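You operate a simulated robot arm through the tools that you are given. There is no shell and no other tool.

The job below is to be done with a simulated robot arm. You get a single attempt, and the scene is never put back.

## Task
Unlock the computer cabinet, switch the computer on and lock the cabinet again.
Fine: use the key in the window door; leave the keyboard drawer locked. Where these are worked on the way, their far stop is far enough and under half their travel is too little: window door.
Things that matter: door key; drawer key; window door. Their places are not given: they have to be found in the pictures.

It is judged by the outcome, as a careful person would: the job done as asked, and still so three seconds after it is handed in. It fails if anything else is knocked over, pushed out of place, dropped, spilled or broken.

## Robot
A 6-joint arm with a two-finger gripper, fixed in place. Base frame: the origin is on the floor under the middle of its stand, x ahead of it, y to its left, z up. Readings come in mm, degrees, newtons and seconds.
It reaches about 1572 mm from its shoulder. Its first joint turns from -166.0 to 166.0 degrees. Payload 2.45 kg.
The TCP is the grasp point between the finger pads, 20 mm short of the fingertips. In the tool frame z runs along the fingers and y along their closing line. The gripper opens to 140 mm; its body begins 168 mm behind the TCP.
Orientation is that of the tool frame in the base frame, as a unit quaternion [x, y, z, w]. With the fingers straight down and closing along the base's y, the tool's x points along the base's -x, its y along +y and its z along -z.

## Interface
- The arm moves only by the tool apply_moves. Its argument "increments" is a list of rows, each a list of 7 numbers: the turn, a rotation vector about the tool's x, y, z in units of 8 degrees (1.0 is 8 degrees), then the shift along the tool's x, y, z in units of 20 mm (1.0 is 20 mm), then the opening, from 0 (shut) to 1 (fully open). In form: [[wx, wy, wz, x, y, z, hand], ...]. A call has 1 to 20 rows; each row shifts and turns the commanded pose from where the row before left it, along the tool's axes as they then stand. A call with a number of a shift or a turn outside -1 to 1 is refused whole. Rows are played at 5 a second. More than 50 mm and 8.6 degrees between two rows, or a gripper value outside its range, and nothing of the call is played. A pose out of reach is approached as far as the arm can. The call stops where the force on the tool passes 90 N (or 10 N more than at its start, if that is more) or the arm is blocked; 0.2 s more then pass. The fingers move at their own pace (about 45 mm/s each) and stop on an object; they squeeze with about 38 N. The grip force told is the motor's: it shows also when the fingers shut on nothing. Time passes only in rows, and 0.2 s behind the last, so rows that do not move let the fingers close. The reply holds the time, the measured pose of the TCP, the force on the tool along the base axes, the opening and the grip force, in the units named above and with some noise, with the torque about the TCP (base axes, N m) and any sound that the robot's microphone picked up.
- Cameras (640 x 400 px; columns grow to the right, rows downward): "scene" is fixed at [400.4, 647.4, 1735.5]; the picture's right is [-0.81, -0.59, 0.00], its down [-0.39, 0.53, -0.76] and it looks along [0.44, -0.61, -0.66] (base axes); focal length 270 px, centre (320, 200). "wrist" rides on the gripper at [78, 11, -209] in the tool frame; the picture's right is [-0.14, 0.99, 0.00], its down [-0.92, -0.13, -0.37] and it looks along [-0.36, -0.05, 0.93] (tool axes); focal length 280 px, centre (320, 200).
- get_image(camera): a new picture of that camera. No time passes.
- probe_pixels(camera, pixels): for up to 12 pixels [column, row] of the newest picture of that camera ("zoom" is the newest enlarged one), the place [x, y, z] in the base frame of the surface seen there, good to about 2 mm. No time passes.
- enlarge(camera, box): a new picture of the part [left, top, right, bottom] of that camera's present view, enlarged. No time passes.
- hand_in(): hands the job in; it is judged then, once.

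Open the gripper and draw the arm clear of the work before you hand the job in, unless the task says otherwise.

The tools are called after "Call:" as a command line: name --pt "numbers of a row" for each row, then --argument value for the rest, lists and objects as JSON in quotes. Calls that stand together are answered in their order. apply_moves: Moves the arm, as the interface text tells. Its arguments: {"type":"object","properties":{"increments":{"type":"array","items":{"type":"array","items":{"type":"number"}}}},"required":["increments"]} The other tools are called the same way: get_image (camera) takes a picture; probe_pixels (camera, pixels) gives the place of the surface under pixels of a picture; enlarge (camera, box) takes an enlarged picture of a part of a camera's view; hand_in () hands the job in.

At the start:

```text
time_s: 0.0
tcp_pos: [659.9, -210.1, 1369.3]
tool_rot: [0.001, 1.0, 0.0, 0.001]
contact_force: [-0.5, 0.3, -0.5]
moment: [0.03, -0.04, 0.0]
opening: 139.9
grasp_force: 0.1
```

scene: 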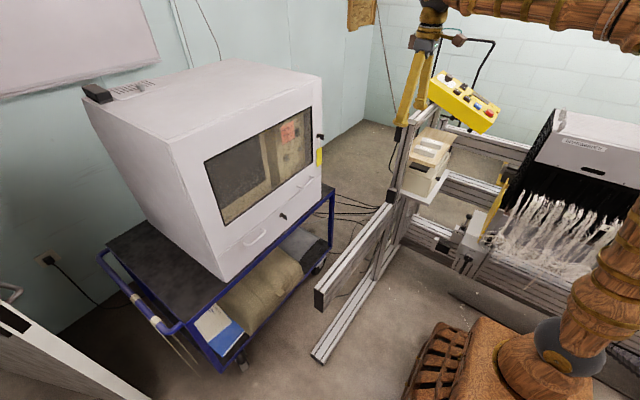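
wrist: 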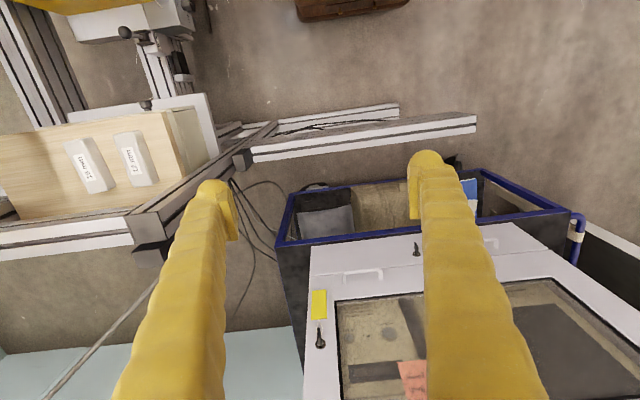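

The scene picture shows the white computer cabinet with a window door, a key at around (321,137) and a drawer key at (283,216). I enlarge these parts for detail.

Call:
enlarge --camera "scene" --box '[190, 70, 350, 170]'

Call:
enlarge --camera "wrist" --box '[280, 200, 600, 400]'

```text
4.00 times, centred on (270, 120) of scene
```

zoom: 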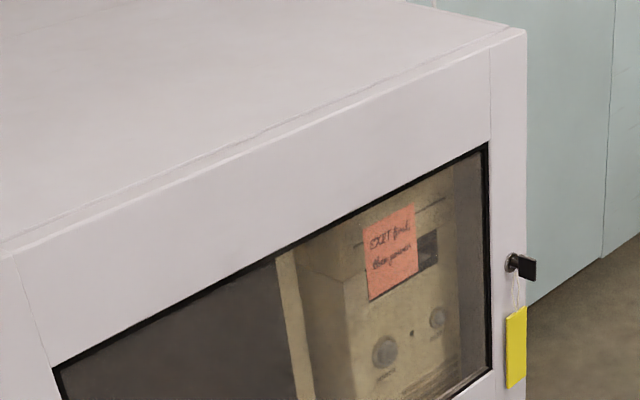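

```text
2.00 times, centred on (440, 300) of wrist
```

zoom: 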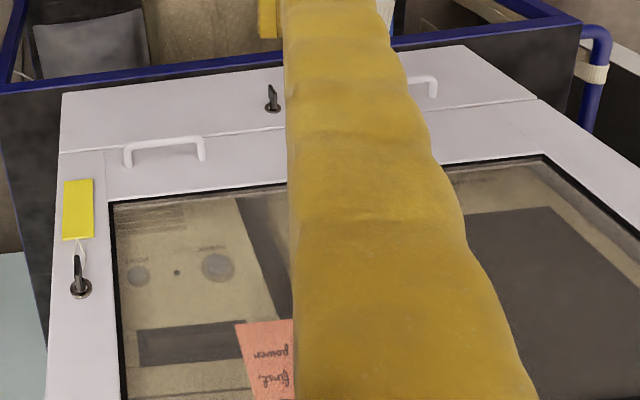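

The key with a yellow tag sits at about (515,263) in the scene zoom. I look closer at other parts of the cabinet and probe the surfaces.

Call:
enlarge --camera "scene" --box '[200, 130, 344, 250]'

Call:
probe_pixels --camera "scene" --pixels '[[140, 143], [318, 80], [223, 278], [322, 200], [205, 165], [311, 107], [224, 226], [312, 166], [318, 136], [319, 157], [283, 216], [255, 237]]'

Call:
enlarge --camera "scene" --box '[295, 110, 343, 140]'

```text
3.33 times, centred on (272, 190) of scene
```

zoom: 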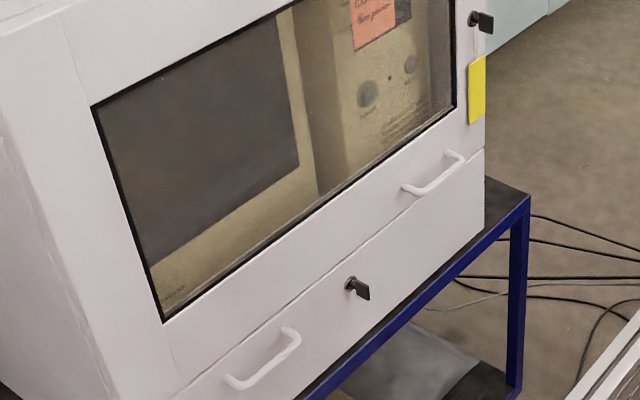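

```text
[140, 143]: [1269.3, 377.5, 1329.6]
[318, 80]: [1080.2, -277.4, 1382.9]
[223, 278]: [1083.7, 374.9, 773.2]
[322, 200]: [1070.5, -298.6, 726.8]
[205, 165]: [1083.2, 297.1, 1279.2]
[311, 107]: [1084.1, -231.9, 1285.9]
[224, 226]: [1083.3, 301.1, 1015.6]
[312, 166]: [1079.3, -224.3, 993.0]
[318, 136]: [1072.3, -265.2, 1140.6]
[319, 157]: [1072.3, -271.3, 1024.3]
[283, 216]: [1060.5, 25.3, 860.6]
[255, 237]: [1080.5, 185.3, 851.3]
```

```text
13.33 times, centred on (319, 125) of scene
```

zoom: 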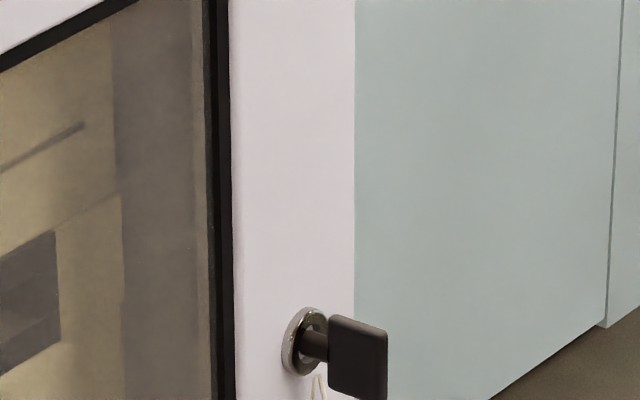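

The cabinet front is at x≈1080, with the key at about y -265, z 1140. I enlarge the door seams and key to learn where the hinge is and how the key bow stands.

Call:
enlarge --camera "scene" --box '[290, 70, 338, 100]'

Call:
enlarge --camera "scene" --box '[280, 155, 344, 195]'

Call:
enlarge --camera "scene" --box '[170, 120, 250, 170]'

Call:
enlarge --camera "scene" --box '[302, 125, 334, 145]'

Call:
probe_pixels --camera "zoom" --pixels '[[300, 200], [320, 200], [340, 200], [360, 200], [380, 200], [400, 200], [350, 170], [350, 230], [390, 250], [370, 280], [280, 220], [420, 220]]'

```text
13.33 times, centred on (314, 85) of scene
```

zoom: 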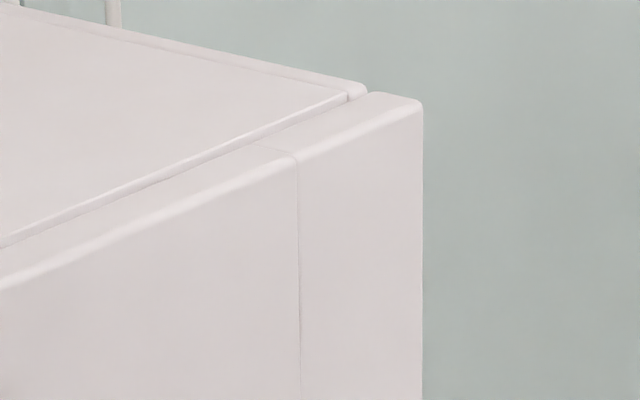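

```text
10.00 times, centred on (312, 175) of scene
```

zoom: 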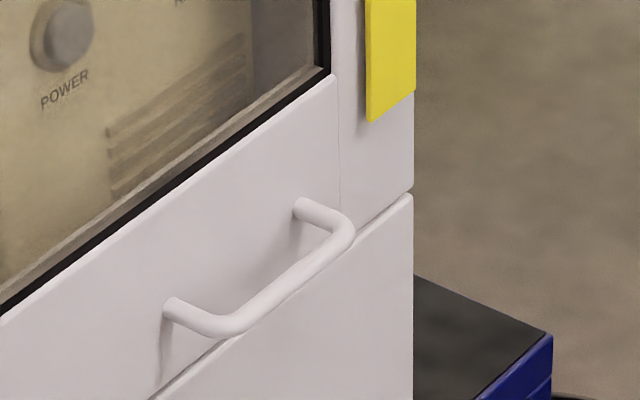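

```text
8.00 times, centred on (210, 145) of scene
```

zoom: 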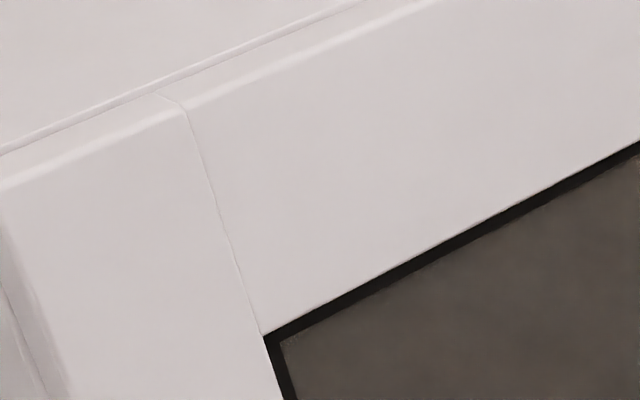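

```text
16.00 times, centred on (318, 135) of scene
```

zoom: 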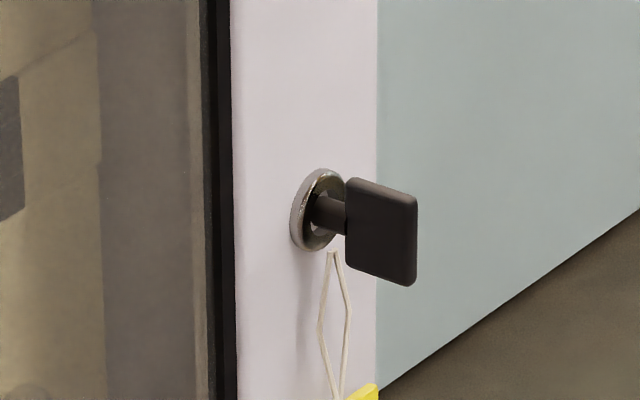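

```text
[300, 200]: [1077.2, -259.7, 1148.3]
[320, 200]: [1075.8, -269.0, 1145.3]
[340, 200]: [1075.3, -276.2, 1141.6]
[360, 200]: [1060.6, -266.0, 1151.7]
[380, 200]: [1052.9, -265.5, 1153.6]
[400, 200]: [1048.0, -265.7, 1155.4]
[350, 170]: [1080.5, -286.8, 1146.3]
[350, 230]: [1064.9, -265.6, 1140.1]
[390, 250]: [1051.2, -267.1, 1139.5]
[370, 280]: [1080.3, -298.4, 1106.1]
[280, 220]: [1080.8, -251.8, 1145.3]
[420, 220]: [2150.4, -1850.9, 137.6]
```

The key bow is a vertical plate (y≈-266, x 1046–1066, z 1130–1160). I enlarge the computer behind the window and the note, and the drawer key and handle.

Call:
enlarge --camera "scene" --box '[264, 115, 312, 145]'

Call:
enlarge --camera "scene" --box '[264, 145, 312, 175]'

Call:
enlarge --camera "scene" --box '[240, 200, 304, 240]'

Call:
enlarge --camera "scene" --box '[410, 60, 530, 150]'

Call:
enlarge --camera "scene" --box '[60, 60, 220, 160]'

```text
13.33 times, centred on (288, 130) of scene
```

zoom: 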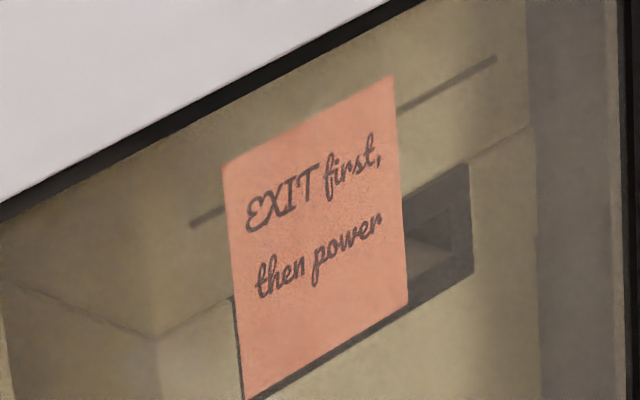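

```text
13.33 times, centred on (288, 160) of scene
```

zoom: 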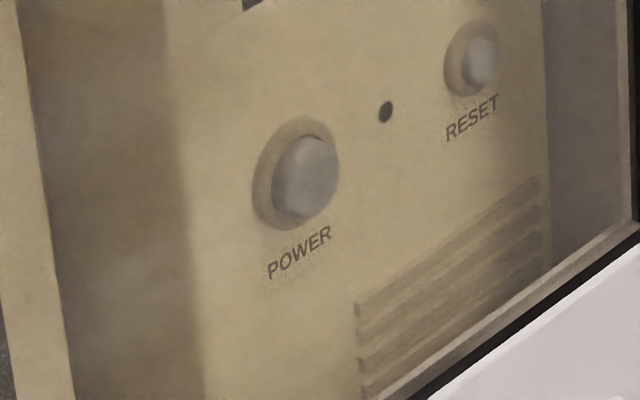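

```text
10.00 times, centred on (272, 220) of scene
```

zoom: 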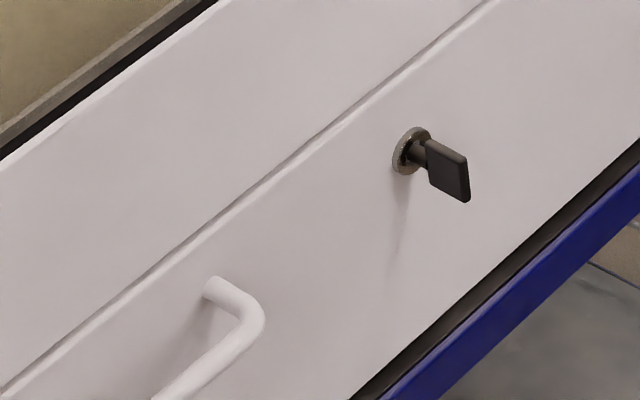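

```text
4.44 times, centred on (470, 105) of scene
```

zoom: 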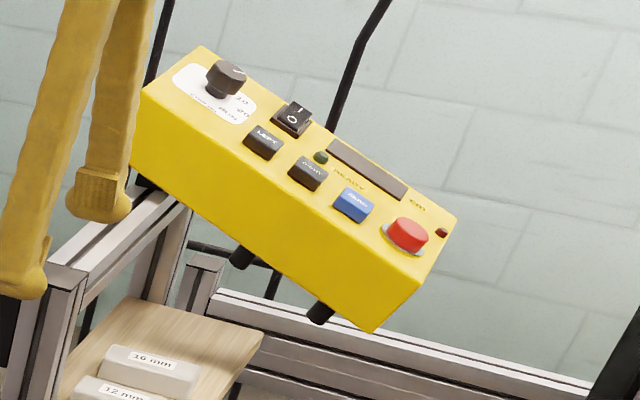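

```text
4.00 times, centred on (140, 110) of scene
```

zoom: 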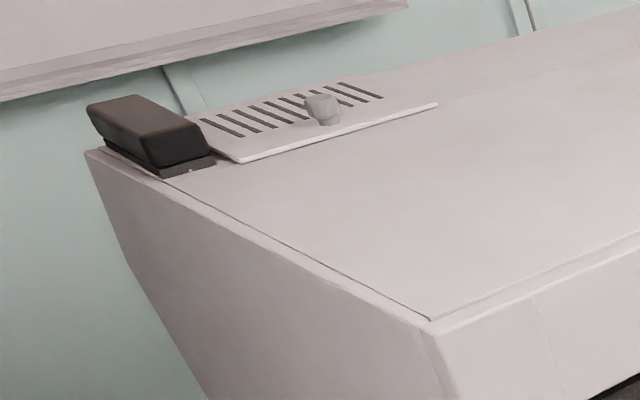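

The computer shows POWER (large, at zoom (305,175)) and RESET buttons behind the glass. I probe the handle, nearby obstacles (pendant, rails), and cabinet corners for positions.

Call:
probe_pixels --camera "scene" --pixels '[[432, 90], [440, 75], [498, 115], [485, 133], [395, 145], [318, 292], [430, 135], [425, 190], [389, 195], [287, 157], [300, 150], [270, 155]]'

Call:
enlarge --camera "scene" --box '[280, 165, 328, 195]'

Call:
probe_pixels --camera "zoom" --pixels '[[270, 145], [320, 150], [335, 180], [290, 225], [240, 260], [200, 275], [165, 265], [140, 240], [230, 280], [420, 120], [420, 200], [150, 380]]'

```text
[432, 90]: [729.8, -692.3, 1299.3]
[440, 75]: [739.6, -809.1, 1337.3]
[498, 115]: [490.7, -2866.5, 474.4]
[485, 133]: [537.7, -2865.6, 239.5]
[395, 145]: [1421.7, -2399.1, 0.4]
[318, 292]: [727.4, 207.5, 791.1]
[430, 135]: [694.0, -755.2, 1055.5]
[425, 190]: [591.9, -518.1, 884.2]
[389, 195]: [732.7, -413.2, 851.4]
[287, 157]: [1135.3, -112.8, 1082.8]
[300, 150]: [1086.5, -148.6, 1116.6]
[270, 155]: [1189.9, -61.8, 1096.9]
```

```text
13.33 times, centred on (304, 180) of scene
```

zoom: 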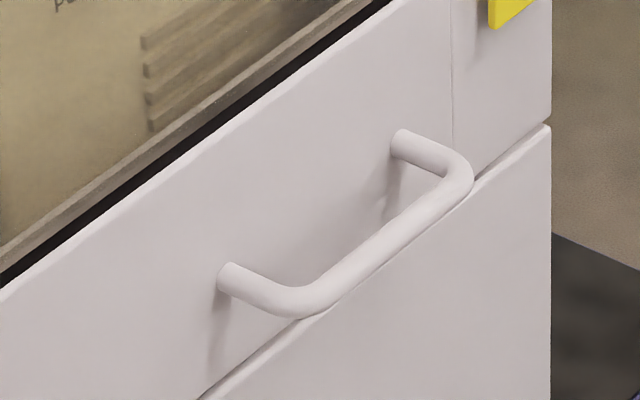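

```text
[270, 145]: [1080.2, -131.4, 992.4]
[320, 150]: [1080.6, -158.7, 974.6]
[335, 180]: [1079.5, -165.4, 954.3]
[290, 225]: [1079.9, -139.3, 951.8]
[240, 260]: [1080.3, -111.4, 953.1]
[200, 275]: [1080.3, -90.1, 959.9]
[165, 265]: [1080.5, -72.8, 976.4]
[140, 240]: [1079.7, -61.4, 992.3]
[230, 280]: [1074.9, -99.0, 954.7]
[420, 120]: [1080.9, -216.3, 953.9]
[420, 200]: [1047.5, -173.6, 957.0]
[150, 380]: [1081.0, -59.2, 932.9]
```

The handle bar lies at about x 1047, z 957, y -100 to -205. I probe the power button and the aluminium beam to check clearances.

Call:
enlarge --camera "scene" --box '[264, 140, 312, 170]'

Call:
probe_pixels --camera "zoom" --pixels '[[305, 240], [275, 245], [330, 235], [300, 270], [250, 260], [350, 260], [480, 130], [465, 150], [500, 180], [200, 260], [40, 300], [400, 200]]'

Call:
enlarge --camera "scene" --box '[300, 100, 460, 300]'

Call:
probe_pixels --camera "scene" --pixels '[[385, 207], [350, 250], [320, 290], [375, 240], [312, 358], [405, 185], [440, 180], [415, 165], [330, 200], [318, 300], [345, 300], [450, 140]]'

```text
13.33 times, centred on (288, 155) of scene
```

zoom: 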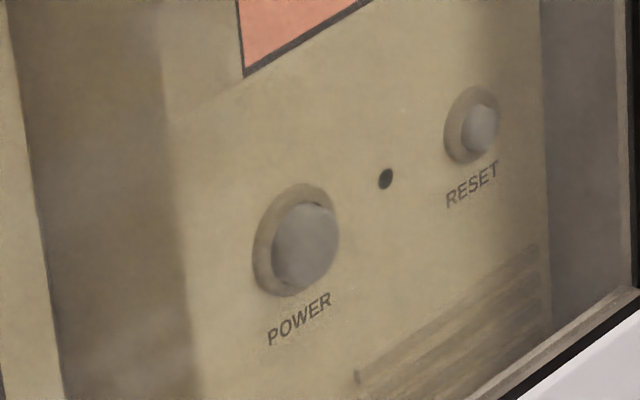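

```text
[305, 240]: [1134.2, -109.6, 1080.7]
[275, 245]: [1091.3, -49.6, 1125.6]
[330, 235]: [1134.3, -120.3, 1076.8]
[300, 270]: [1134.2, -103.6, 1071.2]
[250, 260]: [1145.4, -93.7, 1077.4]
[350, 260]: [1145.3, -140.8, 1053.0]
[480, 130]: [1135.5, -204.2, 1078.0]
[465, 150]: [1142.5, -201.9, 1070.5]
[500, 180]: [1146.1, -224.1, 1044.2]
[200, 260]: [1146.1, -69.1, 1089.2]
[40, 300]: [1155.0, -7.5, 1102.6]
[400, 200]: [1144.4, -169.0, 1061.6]
```

```text
2.00 times, centred on (380, 200) of scene
```

zoom: 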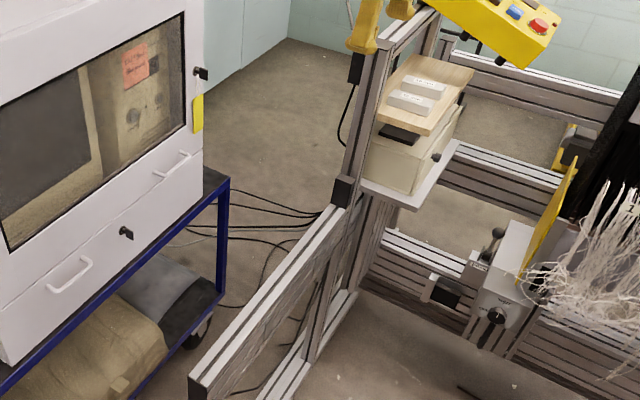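

```text
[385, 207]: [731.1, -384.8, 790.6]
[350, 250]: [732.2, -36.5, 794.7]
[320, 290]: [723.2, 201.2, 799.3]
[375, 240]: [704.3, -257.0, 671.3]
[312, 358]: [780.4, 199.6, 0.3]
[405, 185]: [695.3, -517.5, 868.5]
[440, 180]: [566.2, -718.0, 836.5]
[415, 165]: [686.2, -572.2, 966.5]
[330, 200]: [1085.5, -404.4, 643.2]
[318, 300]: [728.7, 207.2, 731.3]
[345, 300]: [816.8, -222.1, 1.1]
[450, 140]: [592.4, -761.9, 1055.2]
```

The beam tops at z≈800, x≈705–740. I probe the post and the box stack near y≈-420 to know their heights, plus arm parts.

Call:
probe_pixels --camera "scene" --pixels '[[392, 180], [396, 165], [400, 150], [405, 120], [412, 100], [401, 125], [420, 130], [425, 145], [410, 115], [383, 25], [350, 10], [430, 20]]'

Call:
probe_pixels --camera "wrist" --pixels '[[240, 160], [160, 230], [60, 250], [330, 105], [460, 120], [150, 190], [100, 120], [200, 100], [310, 250], [500, 200], [420, 240], [345, 260]]'

Call:
enlarge --camera "scene" --box '[380, 0, 640, 160]'

```text
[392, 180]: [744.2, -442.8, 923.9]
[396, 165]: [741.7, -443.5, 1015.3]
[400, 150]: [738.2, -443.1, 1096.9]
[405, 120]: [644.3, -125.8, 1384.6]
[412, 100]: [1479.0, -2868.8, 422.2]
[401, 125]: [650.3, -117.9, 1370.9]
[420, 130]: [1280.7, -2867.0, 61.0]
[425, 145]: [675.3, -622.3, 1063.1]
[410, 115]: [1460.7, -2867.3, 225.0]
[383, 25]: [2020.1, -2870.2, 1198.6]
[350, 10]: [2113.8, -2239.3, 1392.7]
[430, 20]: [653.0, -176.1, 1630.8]
```

```text
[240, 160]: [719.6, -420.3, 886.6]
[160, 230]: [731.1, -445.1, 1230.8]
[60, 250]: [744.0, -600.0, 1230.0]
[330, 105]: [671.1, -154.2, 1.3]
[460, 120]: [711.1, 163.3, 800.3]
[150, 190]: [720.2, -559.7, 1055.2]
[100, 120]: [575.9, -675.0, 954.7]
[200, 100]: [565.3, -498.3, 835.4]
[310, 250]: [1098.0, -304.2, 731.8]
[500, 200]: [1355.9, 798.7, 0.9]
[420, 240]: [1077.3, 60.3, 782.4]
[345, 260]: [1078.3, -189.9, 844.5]
```

```text
2.46 times, centred on (510, 80) of scene
```

zoom: 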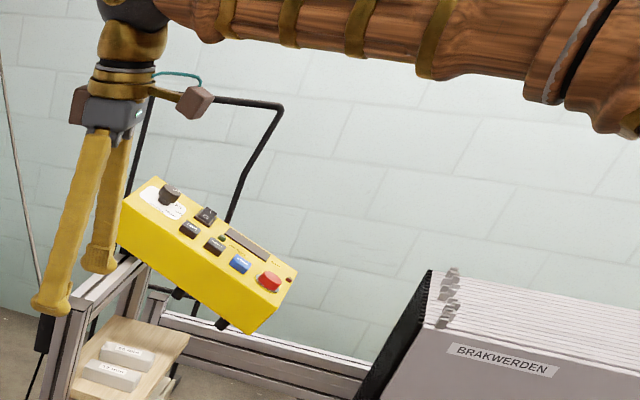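

The post (x≈735, y≈-440) tops at z≈1230 with the pendant beyond it, so y>-330 is clear. I pitch the tool from down to forward (+x) with a pivot near the flange.

Call:
apply_moves --pt "0 -0.75 0 -1 0 0 0.5" --pt "0 -0.75 0 -1 0 0 0.5" --pt "0 -0.75 0 -1 0 0 0.5" --pt "0 -0.75 0 -1 0 0 0.5" --pt "0 -0.75 0 -1 0 0 0.5" --pt "0 -0.75 0 -1 0 0 0.5" --pt "0 -0.75 0 -1 0 0 0.5" --pt "0 -0.75 0 -1 0 0 0.5"

Call:
get_image --camera "scene"

```text
time_s: 1.8
tcp_pos: [804.6, -207.3, 1427.5]
tool_rot: [0.001, 0.913, -0.001, 0.408]
contact_force: [-0.4, -0.4, -0.2]
moment: [-0.04, 0.02, 0.03]
opening: 69.8
grasp_force: 0.1
```

```text
taken
```

scene: 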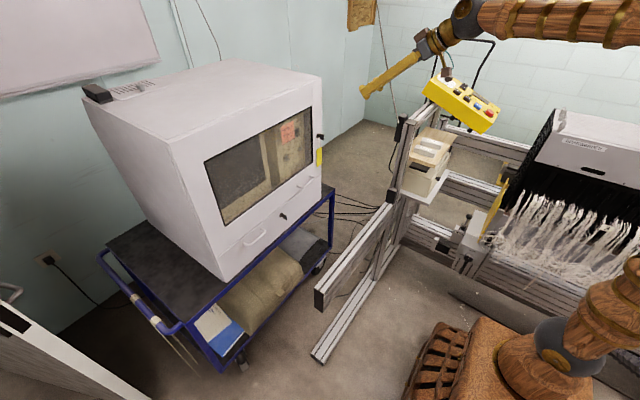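

The tool has pitched 48° with no contact. I finish the pitch to forward and start lowering.

Call:
apply_moves --pt "0 -0.75 0 -0.5 0 0 0.5" --pt "0 -0.75 0 -0.3 0 0 0.5" --pt "0 -0.75 0 0 0 0 0.5" --pt "0 -0.75 0 0.3 0 0 0.5" --pt "0 -0.75 0 0.5 0 0 0.5" --pt "0 -0.75 0 0.8 0 0 0.5" --pt "0 -0.75 0 1 0 0 0.5" --pt "0 0 0 1 -0.5 0 0.5" --pt "0 0 0 1 -0.5 0 0.5" --pt "0 0 0 1 -0.5 0 0.5" --pt "0 0 0 1 -0.5 0 0.5" --pt "0 0 0 1 -0.5 0 0.5"

Call:
get_image --camera "scene"

Call:
get_image --camera "wrist"

```text
time_s: 4.4
tcp_pos: [803.0, -259.4, 1287.0]
tool_rot: [0.0, 0.706, 0.0, 0.708]
contact_force: [0.9, 0.2, 0.1]
moment: [-0.01, 0.0, 0.03]
opening: 70.1
grasp_force: 0.0
```

```text
taken
```

scene: 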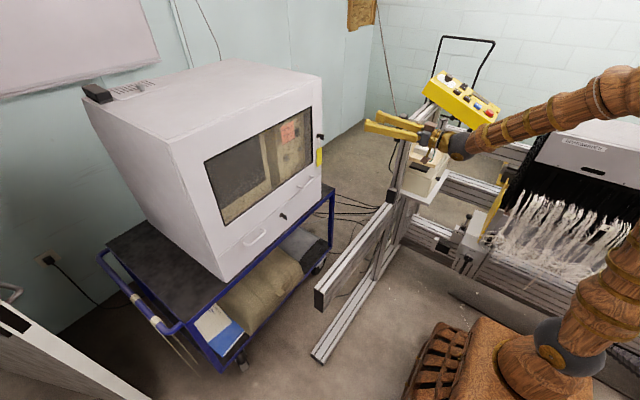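

```text
taken
```

wrist: 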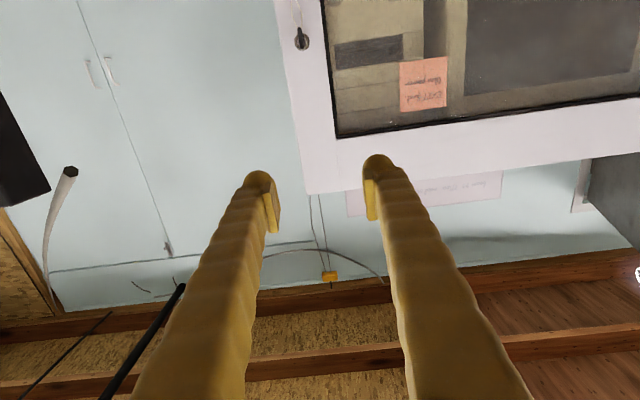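

The tool now points forward, and the wrist view shows the key at (301,38). I lower to the key's height and advance to about x 960 for a closer look.

Call:
apply_moves --pt "0 0 0 1 -0.2 0 0.5" --pt "0 0 0 1 -0.2 0 0.5" --pt "0 0 0 1 0 0 0.5" --pt "0 0 0 1 0 0.5 0.5" --pt "0 0 0 1 0 1 0.5" --pt "0 0 0 1 0 1 0.5" --pt "0 0 0 1 0 1 0.5" --pt "0 0 0 0 0 1 0.5" --pt "0 0 0 0 0 1 0.5" --pt "0 0 0 0 0 1 0.5" --pt "0 0 0 0 0 1 0.5"

Call:
get_image --camera "scene"

Call:
get_image --camera "wrist"

```text
time_s: 6.8
tcp_pos: [956.2, -266.8, 1149.9]
tool_rot: [0.0, 0.707, 0.0, 0.707]
contact_force: [-0.3, -0.3, 0.1]
moment: [-0.01, -0.02, 0.01]
opening: 69.8
grasp_force: 0.1
```

```text
taken
```

scene: 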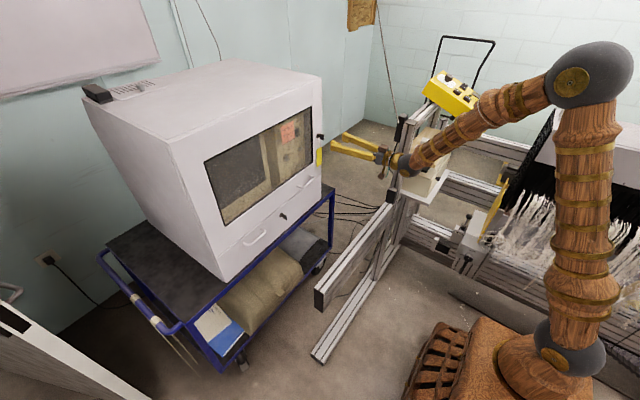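

```text
taken
```

wrist: 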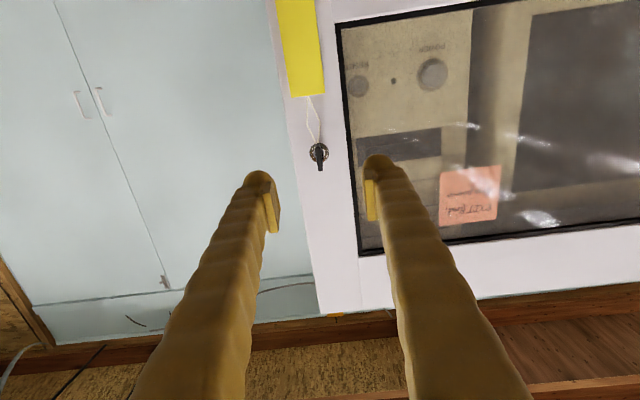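

The key is at (319,155) in the wrist view, nicely between the fingers. I enlarge and probe it for precise alignment.

Call:
enlarge --camera "wrist" --box '[295, 130, 343, 160]'

Call:
enlarge --camera "wrist" --box '[295, 135, 343, 180]'

Call:
probe_pixels --camera "wrist" --pixels '[[319, 148], [319, 153], [320, 158], [320, 163], [321, 168], [312, 152], [326, 152], [260, 200], [375, 190]]'

```text
13.33 times, centred on (319, 145) of wrist
```

zoom: 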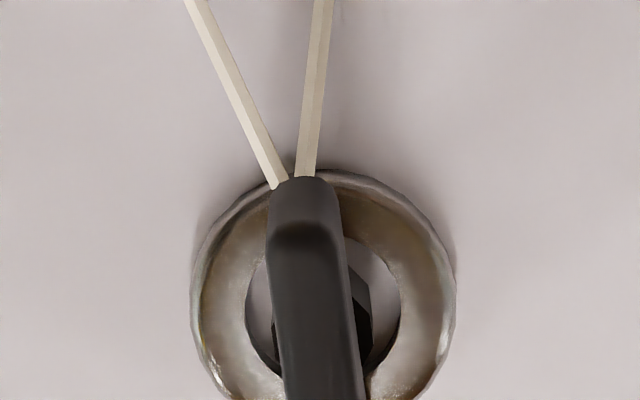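

```text
8.89 times, centred on (319, 158) of wrist
```

zoom: 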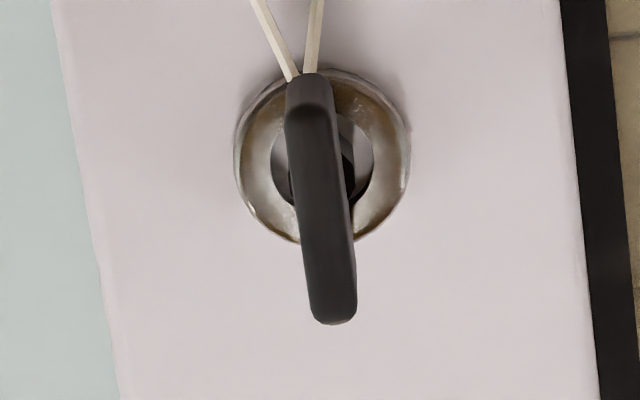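

```text
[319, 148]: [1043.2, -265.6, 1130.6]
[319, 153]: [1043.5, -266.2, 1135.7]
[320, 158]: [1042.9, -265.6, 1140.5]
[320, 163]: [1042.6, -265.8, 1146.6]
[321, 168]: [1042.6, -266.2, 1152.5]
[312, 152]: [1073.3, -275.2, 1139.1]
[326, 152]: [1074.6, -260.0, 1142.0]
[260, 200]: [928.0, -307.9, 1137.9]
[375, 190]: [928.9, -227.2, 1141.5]
```

The key bow is at y≈-266, z 1127–1156 (axis z≈1141), front edge x≈1043. I lower 9 mm, advance to x≈1046, and close on the bow.

Call:
apply_moves --pt "0 0 0 0.45 0 0 0.5" --pt "0 0 0 0 0 1 0.5" --pt "0 0 0 0 0 1 0.5" --pt "0 0 0 0 0 1 0.5" --pt "0 0 0 0 0 1 0.5" --pt "0 0 0 0 0 0.5 0.5" --pt "0 0 0 0 0 0 0.5"

Call:
get_image --camera "wrist"

Call:
enlarge --camera "scene" --box '[280, 110, 376, 170]'

```text
time_s: 8.4
tcp_pos: [1044.1, -268.6, 1135.5]
tool_rot: [0.0, 0.707, 0.0, 0.707]
contact_force: [-0.6, -0.3, 0.8]
moment: [0.01, -0.01, -0.01]
opening: 69.8
grasp_force: 0.1
```

```text
taken
```

wrist: 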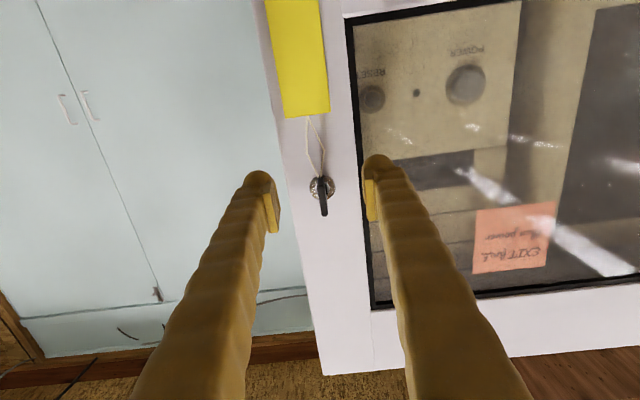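

```text
6.67 times, centred on (328, 140) of scene
```

zoom: 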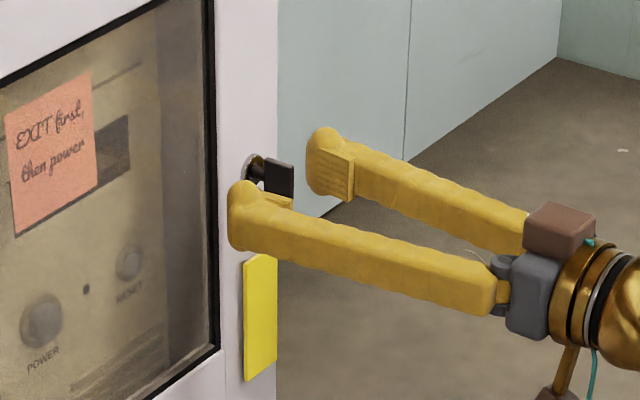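

The measured z reads 1135.5, lower than commanded; I let a moment pass to re-read the pose, and probe the key again.

Call:
apply_moves --pt "0 0 0 0 0 0 0.5"

Call:
probe_pixels --camera "wrist" --pixels '[[321, 182], [322, 190], [323, 198], [324, 206], [324, 212], [316, 182], [329, 182], [270, 200], [371, 195]]'

Call:
enlarge --camera "wrist" --box '[280, 160, 376, 220]'

```text
time_s: 8.8
tcp_pos: [1045.7, -267.1, 1135.7]
tool_rot: [0.0, 0.707, 0.0, 0.707]
contact_force: [-0.5, 0.2, -0.3]
moment: [0.02, -0.04, 0.02]
opening: 70.0
grasp_force: 0.1
```

```text
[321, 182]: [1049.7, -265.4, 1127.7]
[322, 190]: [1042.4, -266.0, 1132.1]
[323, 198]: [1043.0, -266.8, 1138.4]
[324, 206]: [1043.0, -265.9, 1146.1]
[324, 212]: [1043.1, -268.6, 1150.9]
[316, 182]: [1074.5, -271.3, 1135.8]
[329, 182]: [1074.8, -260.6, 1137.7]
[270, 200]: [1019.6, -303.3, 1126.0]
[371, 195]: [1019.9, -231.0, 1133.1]
```

```text
6.67 times, centred on (328, 190) of wrist
```

zoom: 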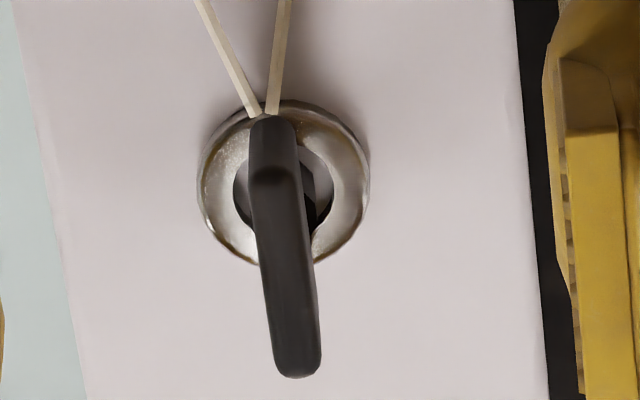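

The TCP is about 5 mm below the key axis (z≈1141), so I raise it 5 mm and then close the fingers on the bow.

Call:
apply_moves --pt "0 0 0 -0.27 0 0.05 0.5" --pt "0 0 0 0 0 0 0.3" --pt "0 0 0 0 0 0 0" --pt "0 0 0 0 0 0 0" --pt "0 0 0 0 0 0 0" --pt "0 0 0 0 0 0 0" --pt "0 0 0 0 0 0 0"

Call:
get_image --camera "wrist"

Call:
enlarge --camera "scene" --box '[280, 110, 376, 170]'

```text
time_s: 10.4
tcp_pos: [1046.1, -266.1, 1143.3]
tool_rot: [-0.001, 0.706, 0.0, 0.708]
contact_force: [1.8, 24.8, 0.1]
moment: [0.05, 0.02, 0.25]
opening: 6.1
grasp_force: 33.4
```

```text
taken
```

wrist: 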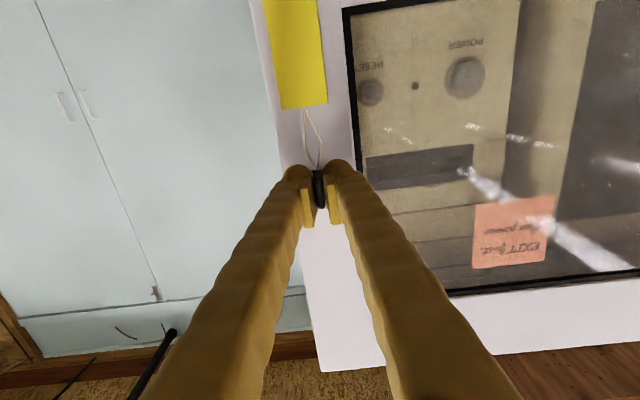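

```text
6.67 times, centred on (328, 140) of scene
```

zoom: 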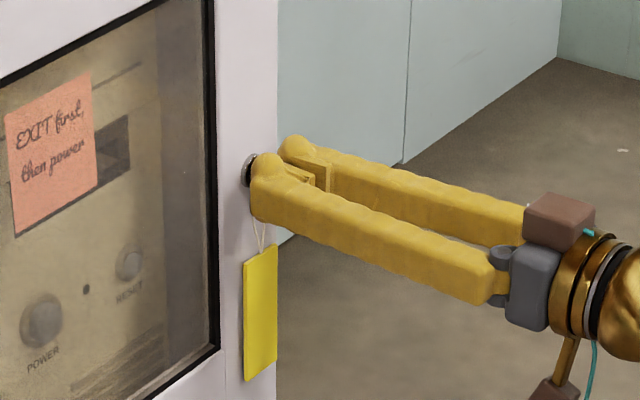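

The bow is gripped (opening 6.1 mm) with a 25 N side force, so I shift 1 mm in +y to relieve it and try a small clockwise turn while watching torque.

Call:
apply_moves --pt "0 0 0 0 0.05 0 0" --pt "0 0 0.5 0 0 0 0" --pt "0 0 0.5 0 0 0 0"

```text
time_s: 11.2
tcp_pos: [1045.3, -267.4, 1143.1]
tool_rot: [0.05, 0.706, 0.05, 0.705]
contact_force: [-3.3, 17.7, -13.4]
moment: [-0.01, -0.03, 0.14]
opening: 5.9
grasp_force: 33.7
```

It turns with nearly no torque (8° so far), with side forces +18 N y and -13 N z. I shift a little to relieve them and continue turning clockwise.

Call:
apply_moves --pt "0 0 0.5 0.08 0.05 0 0" --pt "0 0 1 0 0 0 0" --pt "0 0 1 0 0 0 0"

Call:
enlarge --camera "wrist" --box '[260, 130, 388, 210]'

```text
time_s: 12.0
tcp_pos: [1046.6, -267.9, 1142.7]
tool_rot: [0.172, 0.685, 0.17, 0.687]
contact_force: [-9.5, -18.2, -9.0]
moment: [-0.04, 0.05, -0.18]
opening: 5.8
grasp_force: 33.4
```

```text
5.00 times, centred on (324, 170) of wrist
```

zoom: 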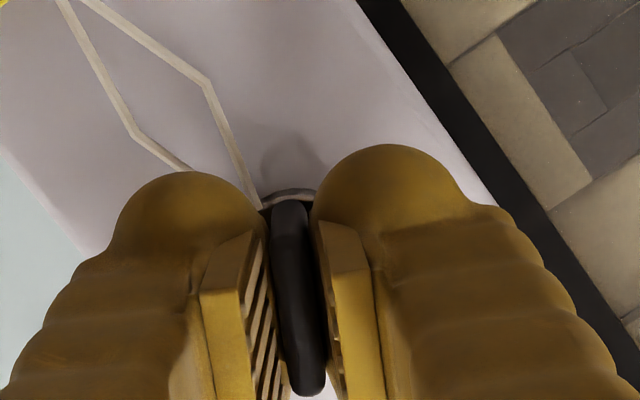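

The key follows the fingers at 28° with low torque. I continue turning with a small -1 mm correction along the closing line.

Call:
apply_moves --pt "0 0 1 0 -0.05 0 0" --pt "0 0 1 0 0 0 0" --pt "0 0 1 0 0 0 0"

```text
time_s: 12.8
tcp_pos: [1045.7, -268.8, 1143.0]
tool_rot: [0.311, 0.635, 0.31, 0.636]
contact_force: [-0.5, -31.3, -3.5]
moment: [-0.04, -0.19, -0.64]
opening: 5.8
grasp_force: 33.7
```

Rotation is now 52° with side force -31 N in y. I relieve about 2 mm toward -y and keep turning.

Call:
apply_moves --pt "0 0 0 -0.08 -0.06 0 0" --pt "0 0 1 0 0 0 0" --pt "0 0 1 0 0 0 0"

```text
time_s: 13.6
tcp_pos: [1045.6, -267.6, 1141.6]
tool_rot: [0.396, 0.586, 0.396, 0.586]
contact_force: [-1.5, -13.2, -6.9]
moment: [-0.01, 0.21, 0.25]
opening: 6.1
grasp_force: 33.3
```

At 68° with forces dropping. I continue turning toward 90°.

Call:
apply_moves --pt "0 0 1 0 0 0 0" --pt "0 0 1 0 0 0 0" --pt "0 0 0.75 0 0 0 0"

Call:
get_image --camera "wrist"

Call:
enlarge --camera "scene" --box '[280, 110, 376, 170]'

```text
time_s: 14.4
tcp_pos: [1046.6, -267.5, 1141.9]
tool_rot: [0.5, 0.499, 0.5, 0.5]
contact_force: [-0.7, -3.4, -15.5]
moment: [-0.04, 0.11, -0.01]
opening: 5.9
grasp_force: 33.2
```

```text
taken
```

wrist: 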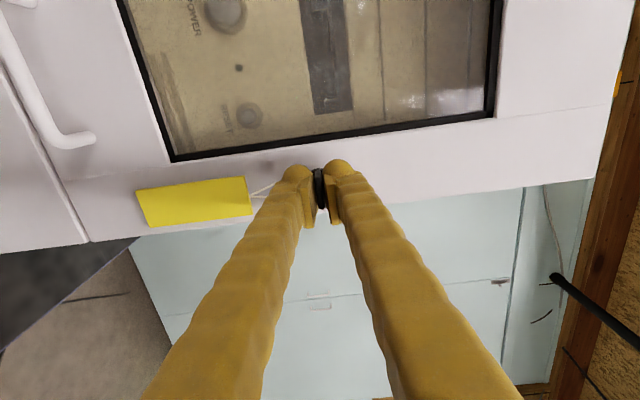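

```text
6.67 times, centred on (328, 140) of scene
```

zoom: 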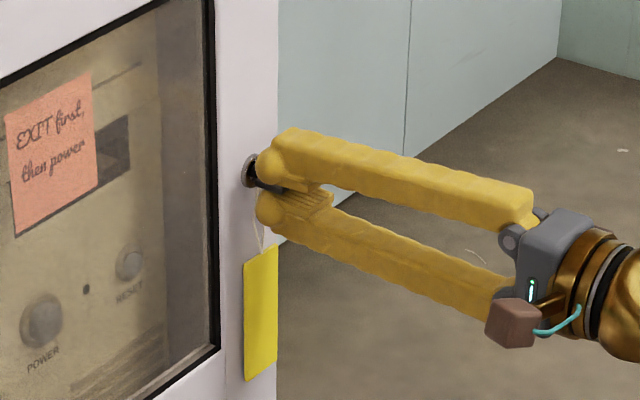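

The key has turned 90° clockwise with no sound or stop so far. I probe for an end stop by turning 8° more in small steps.

Call:
apply_moves --pt "0 0 0.5 0 0 0 0" --pt "0 0 0.5 0 0 0 0"

```text
time_s: 15.0
tcp_pos: [1046.2, -267.9, 1141.2]
tool_rot: [0.534, 0.464, 0.533, 0.464]
contact_force: [-1.1, 1.2, -22.6]
moment: [-0.91, 0.24, 0.32]
opening: 7.8
grasp_force: 35.4
```

Torque rose to -0.9 N m and the pads spread, so the key's end stop is at 90°. I turn back the 8° excess, release, and withdraw to look.

Call:
apply_moves --pt "0 0 -0.5 0 0 0 0" --pt "0 0 -0.4 0 0 0 0" --pt "0 0 0 0 0 0 0.35" --pt "0 0 0 0 0 0 0.35" --pt "0 0 0 0 0 0 0.35" --pt "0 0 0 0 0 -1 0.35" --pt "0 0 0 0 0 -1 0.35" --pt "0 0 0 0 0 -1 0.35" --pt "0 0 0 0 0 -1 0.35" --pt "0 0 0 0 0 -1 0.35"

Call:
get_image --camera "wrist"

Call:
enlarge --camera "scene" --box '[280, 110, 376, 170]'

```text
time_s: 17.2
tcp_pos: [947.0, -268.2, 1143.7]
tool_rot: [0.504, 0.496, 0.503, 0.497]
contact_force: [-1.2, 0.0, 0.2]
moment: [-0.03, 0.02, 0.0]
opening: 49.1
grasp_force: 0.1
```

```text
taken
```

wrist: 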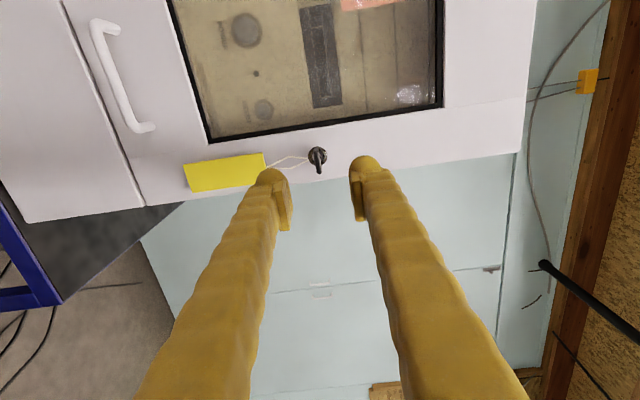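

```text
6.67 times, centred on (328, 140) of scene
```

zoom: 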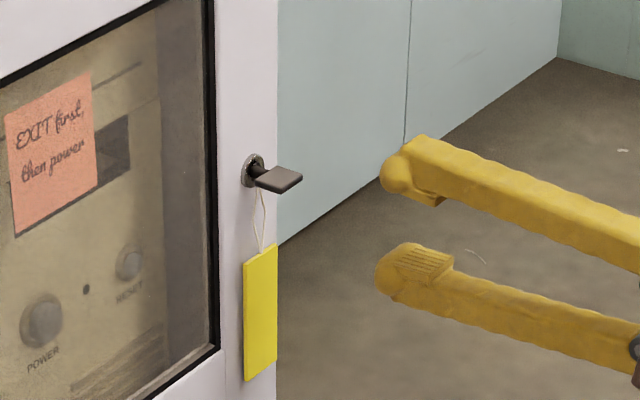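

The key is now horizontal. In the wrist view the handle runs from (100,25) to (145,128); I probe it for the grasp.

Call:
enlarge --camera "wrist" --box '[60, 0, 220, 150]'

Call:
probe_pixels --camera "wrist" --pixels '[[98, 35], [103, 50], [110, 70], [117, 90], [124, 110], [130, 124], [113, 70], [107, 72], [110, 24], [145, 128], [60, 60], [100, 90]]'

```text
2.67 times, centred on (140, 75) of wrist
```

zoom: 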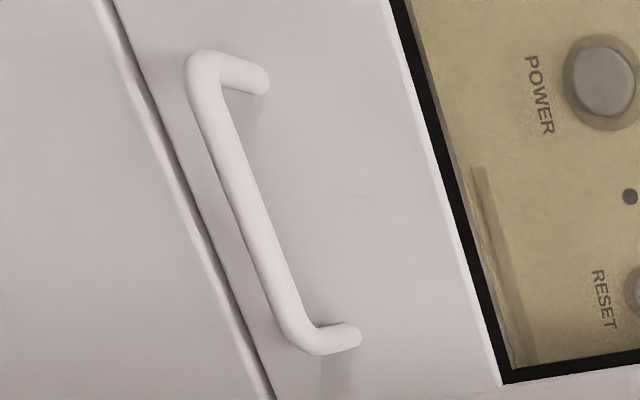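

```text
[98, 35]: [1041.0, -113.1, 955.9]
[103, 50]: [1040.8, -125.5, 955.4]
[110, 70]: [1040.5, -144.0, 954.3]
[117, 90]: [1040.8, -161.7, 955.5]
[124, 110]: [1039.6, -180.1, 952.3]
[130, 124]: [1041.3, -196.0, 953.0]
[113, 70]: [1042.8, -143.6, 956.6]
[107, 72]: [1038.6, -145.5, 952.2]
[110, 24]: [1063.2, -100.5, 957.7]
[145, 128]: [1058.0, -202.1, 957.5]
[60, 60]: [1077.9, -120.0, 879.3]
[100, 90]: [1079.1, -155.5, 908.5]
```

The handle bar's centre is about (1044, -152, 956). I take a scene picture to check the wrist's clearance to the beam before lowering.

Call:
get_image --camera "scene"

Call:
enlarge --camera "scene" --box '[320, 100, 480, 220]'

Call:
probe_pixels --camera "zoom" --pixels '[[220, 260], [250, 250], [280, 250], [320, 260], [340, 230], [400, 180], [300, 290], [330, 280], [360, 250], [260, 300]]'

```text
taken
```

scene: 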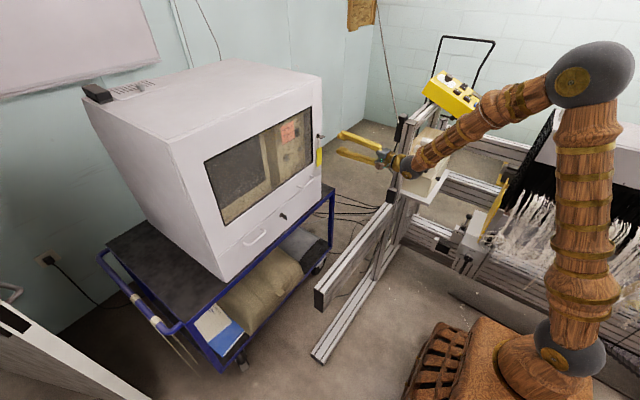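

```text
3.33 times, centred on (400, 160) of scene
```

zoom: 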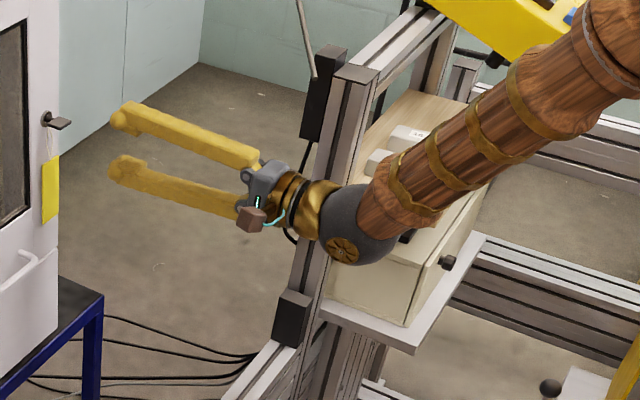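

```text
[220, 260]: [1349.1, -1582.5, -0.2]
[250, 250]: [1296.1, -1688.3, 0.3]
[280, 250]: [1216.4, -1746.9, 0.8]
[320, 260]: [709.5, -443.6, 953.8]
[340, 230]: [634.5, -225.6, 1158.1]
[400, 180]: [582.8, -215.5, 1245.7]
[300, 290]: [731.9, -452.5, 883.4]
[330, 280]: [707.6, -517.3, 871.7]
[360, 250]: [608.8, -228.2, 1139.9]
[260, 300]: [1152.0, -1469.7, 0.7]
```

The wrist is a compact ball about 310 mm behind the TCP, so it will clear the beam (z 800) at handle height. I move to in front of the handle, staying at x≈947.

Call:
apply_moves --pt "0 0 0 0.58 -0.93 0 0.35" --pt "0 0 0 0.58 -0.93 0 0.35" --pt "0 0 0 0.58 -0.93 0 0.35" --pt "0 0 0 0.58 -0.93 0 0.35" --pt "0 0 0 0.58 -0.93 0 0.35" --pt "0 0 0 0.58 -0.93 0 0.35" --pt "0 0 0 0.58 -0.93 0 0.35" --pt "0 0 0 0.58 -0.93 0 0.35" --pt "0 0 0 0.58 -0.93 0 0.35" --pt "0 0 0 0.58 -0.93 0 0.35" --pt "0 0 0 0 0 0 0.35"

Call:
get_image --camera "wrist"

Call:
get_image --camera "scene"

```text
time_s: 19.6
tcp_pos: [945.5, -157.0, 959.7]
tool_rot: [0.5, 0.5, 0.507, 0.492]
contact_force: [-0.8, -0.1, 0.3]
moment: [0.0, 0.0, 0.03]
opening: 48.8
grasp_force: 0.0
out of reach, approached as far as the arm can: row 10
```

```text
taken
```

wrist: 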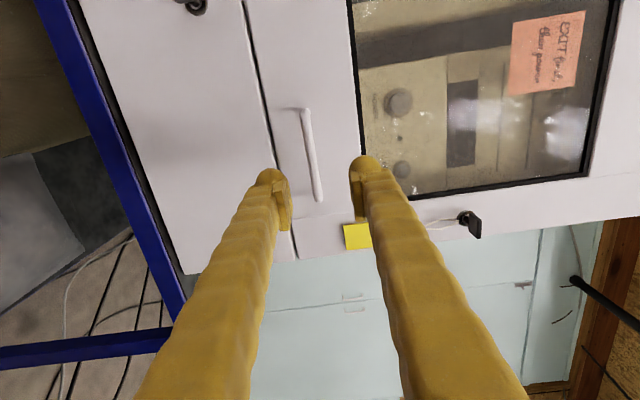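

```text
taken
```

scene: 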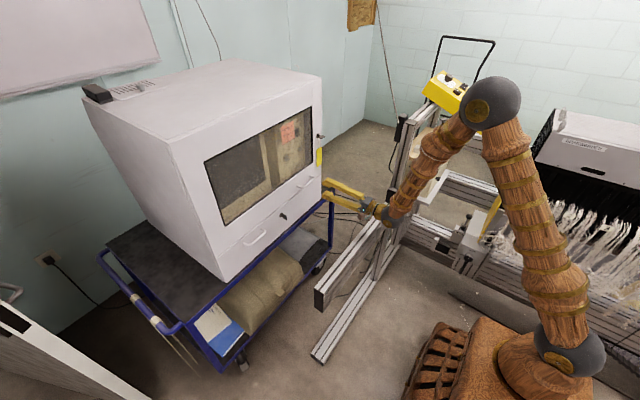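

The straight-ahead pose is at a wrist limit here, so I pitch the tool down 24° about the bar's axis (the handle is a y-directed bar, so that is fine) and narrow the opening.

Call:
apply_moves --pt "1 0 0 0 0 0 0.3" --pt "1 0 0 0 0 0 0.3" --pt "1 0 0 0 0 0 0.3" --pt "0 0 0 0 0 0 0.3"

Call:
get_image --camera "wrist"

```text
time_s: 20.6
tcp_pos: [943.7, -157.7, 958.1]
tool_rot: [0.596, 0.591, 0.389, 0.38]
contact_force: [-1.3, -0.3, 0.2]
moment: [0.02, 0.01, -0.02]
opening: 42.0
grasp_force: 0.2
```

```text
taken
```

wrist: 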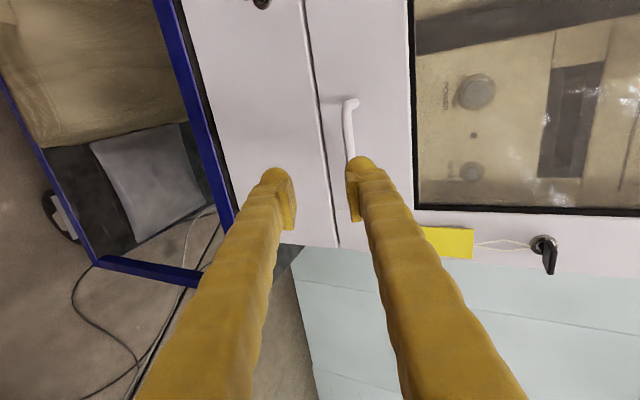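

The tool is pitched 24° (z-axis = (0.91, 0, -0.41)). I advance toward the bar in 4 of 5 steps and check before the last.

Call:
apply_moves --pt "0 0 0 0.05 0.406 0.86 0.3" --pt "0 0 0 0.05 0.406 0.86 0.3" --pt "0 0 0 0.05 0.406 0.86 0.3" --pt "0 0 0 0.05 0.406 0.86 0.3" --pt "0 0 0 0 0 0 0.3"

Call:
enlarge --camera "scene" --box '[264, 150, 360, 210]'

Call:
get_image --camera "wrist"

```text
time_s: 21.8
tcp_pos: [1020.7, -151.8, 959.2]
tool_rot: [0.596, 0.59, 0.389, 0.381]
contact_force: [0.2, -0.4, -0.4]
moment: [-0.02, -0.01, 0.0]
opening: 41.8
grasp_force: 0.0
```

```text
6.67 times, centred on (312, 180) of scene
```

zoom: 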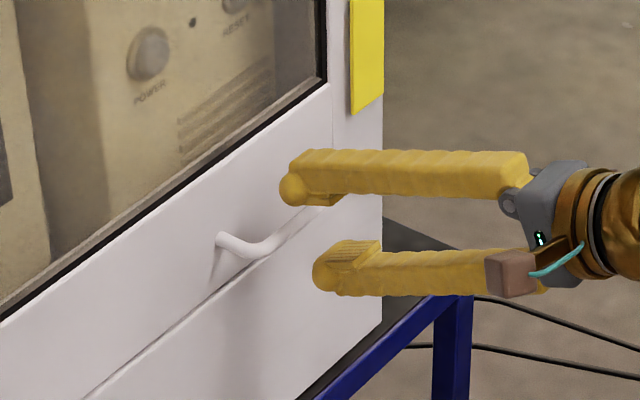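

```text
taken
```

wrist: 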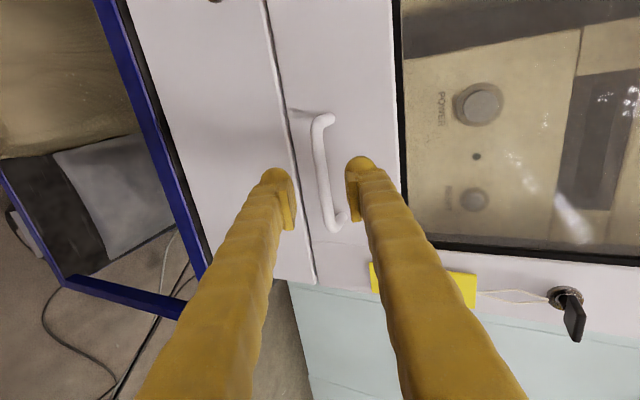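

The bar is between the fingers at (325,175) in the wrist view. I advance the last 18 mm and close on the bar.

Call:
apply_moves --pt "0 0 0 0 0.37 0.82 0.3" --pt "0 0 0 0 0 0 0.3" --pt "0 0 0 0 0 0 0" --pt "0 0 0 0 0 0 0" --pt "0 0 0 0 0 0 0" --pt "0 0 0 0 0 0 0"

Call:
enlarge --camera "scene" --box '[264, 150, 360, 210]'

```text
time_s: 23.2
tcp_pos: [1037.3, -152.0, 955.8]
tool_rot: [0.597, 0.591, 0.388, 0.38]
contact_force: [-12.5, 0.9, -39.6]
moment: [-0.76, 0.38, 0.35]
opening: 10.2
grasp_force: 37.6
```

```text
6.67 times, centred on (312, 180) of scene
```

zoom: 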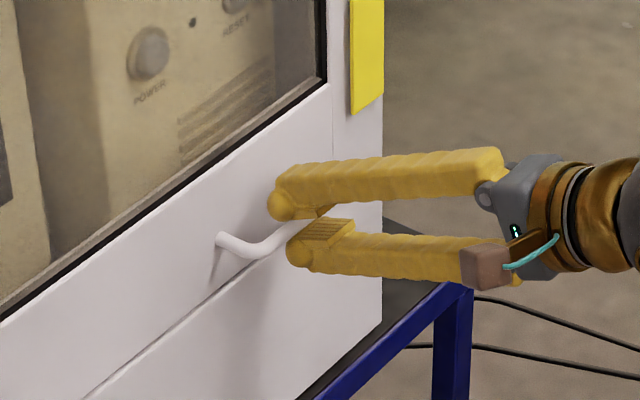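

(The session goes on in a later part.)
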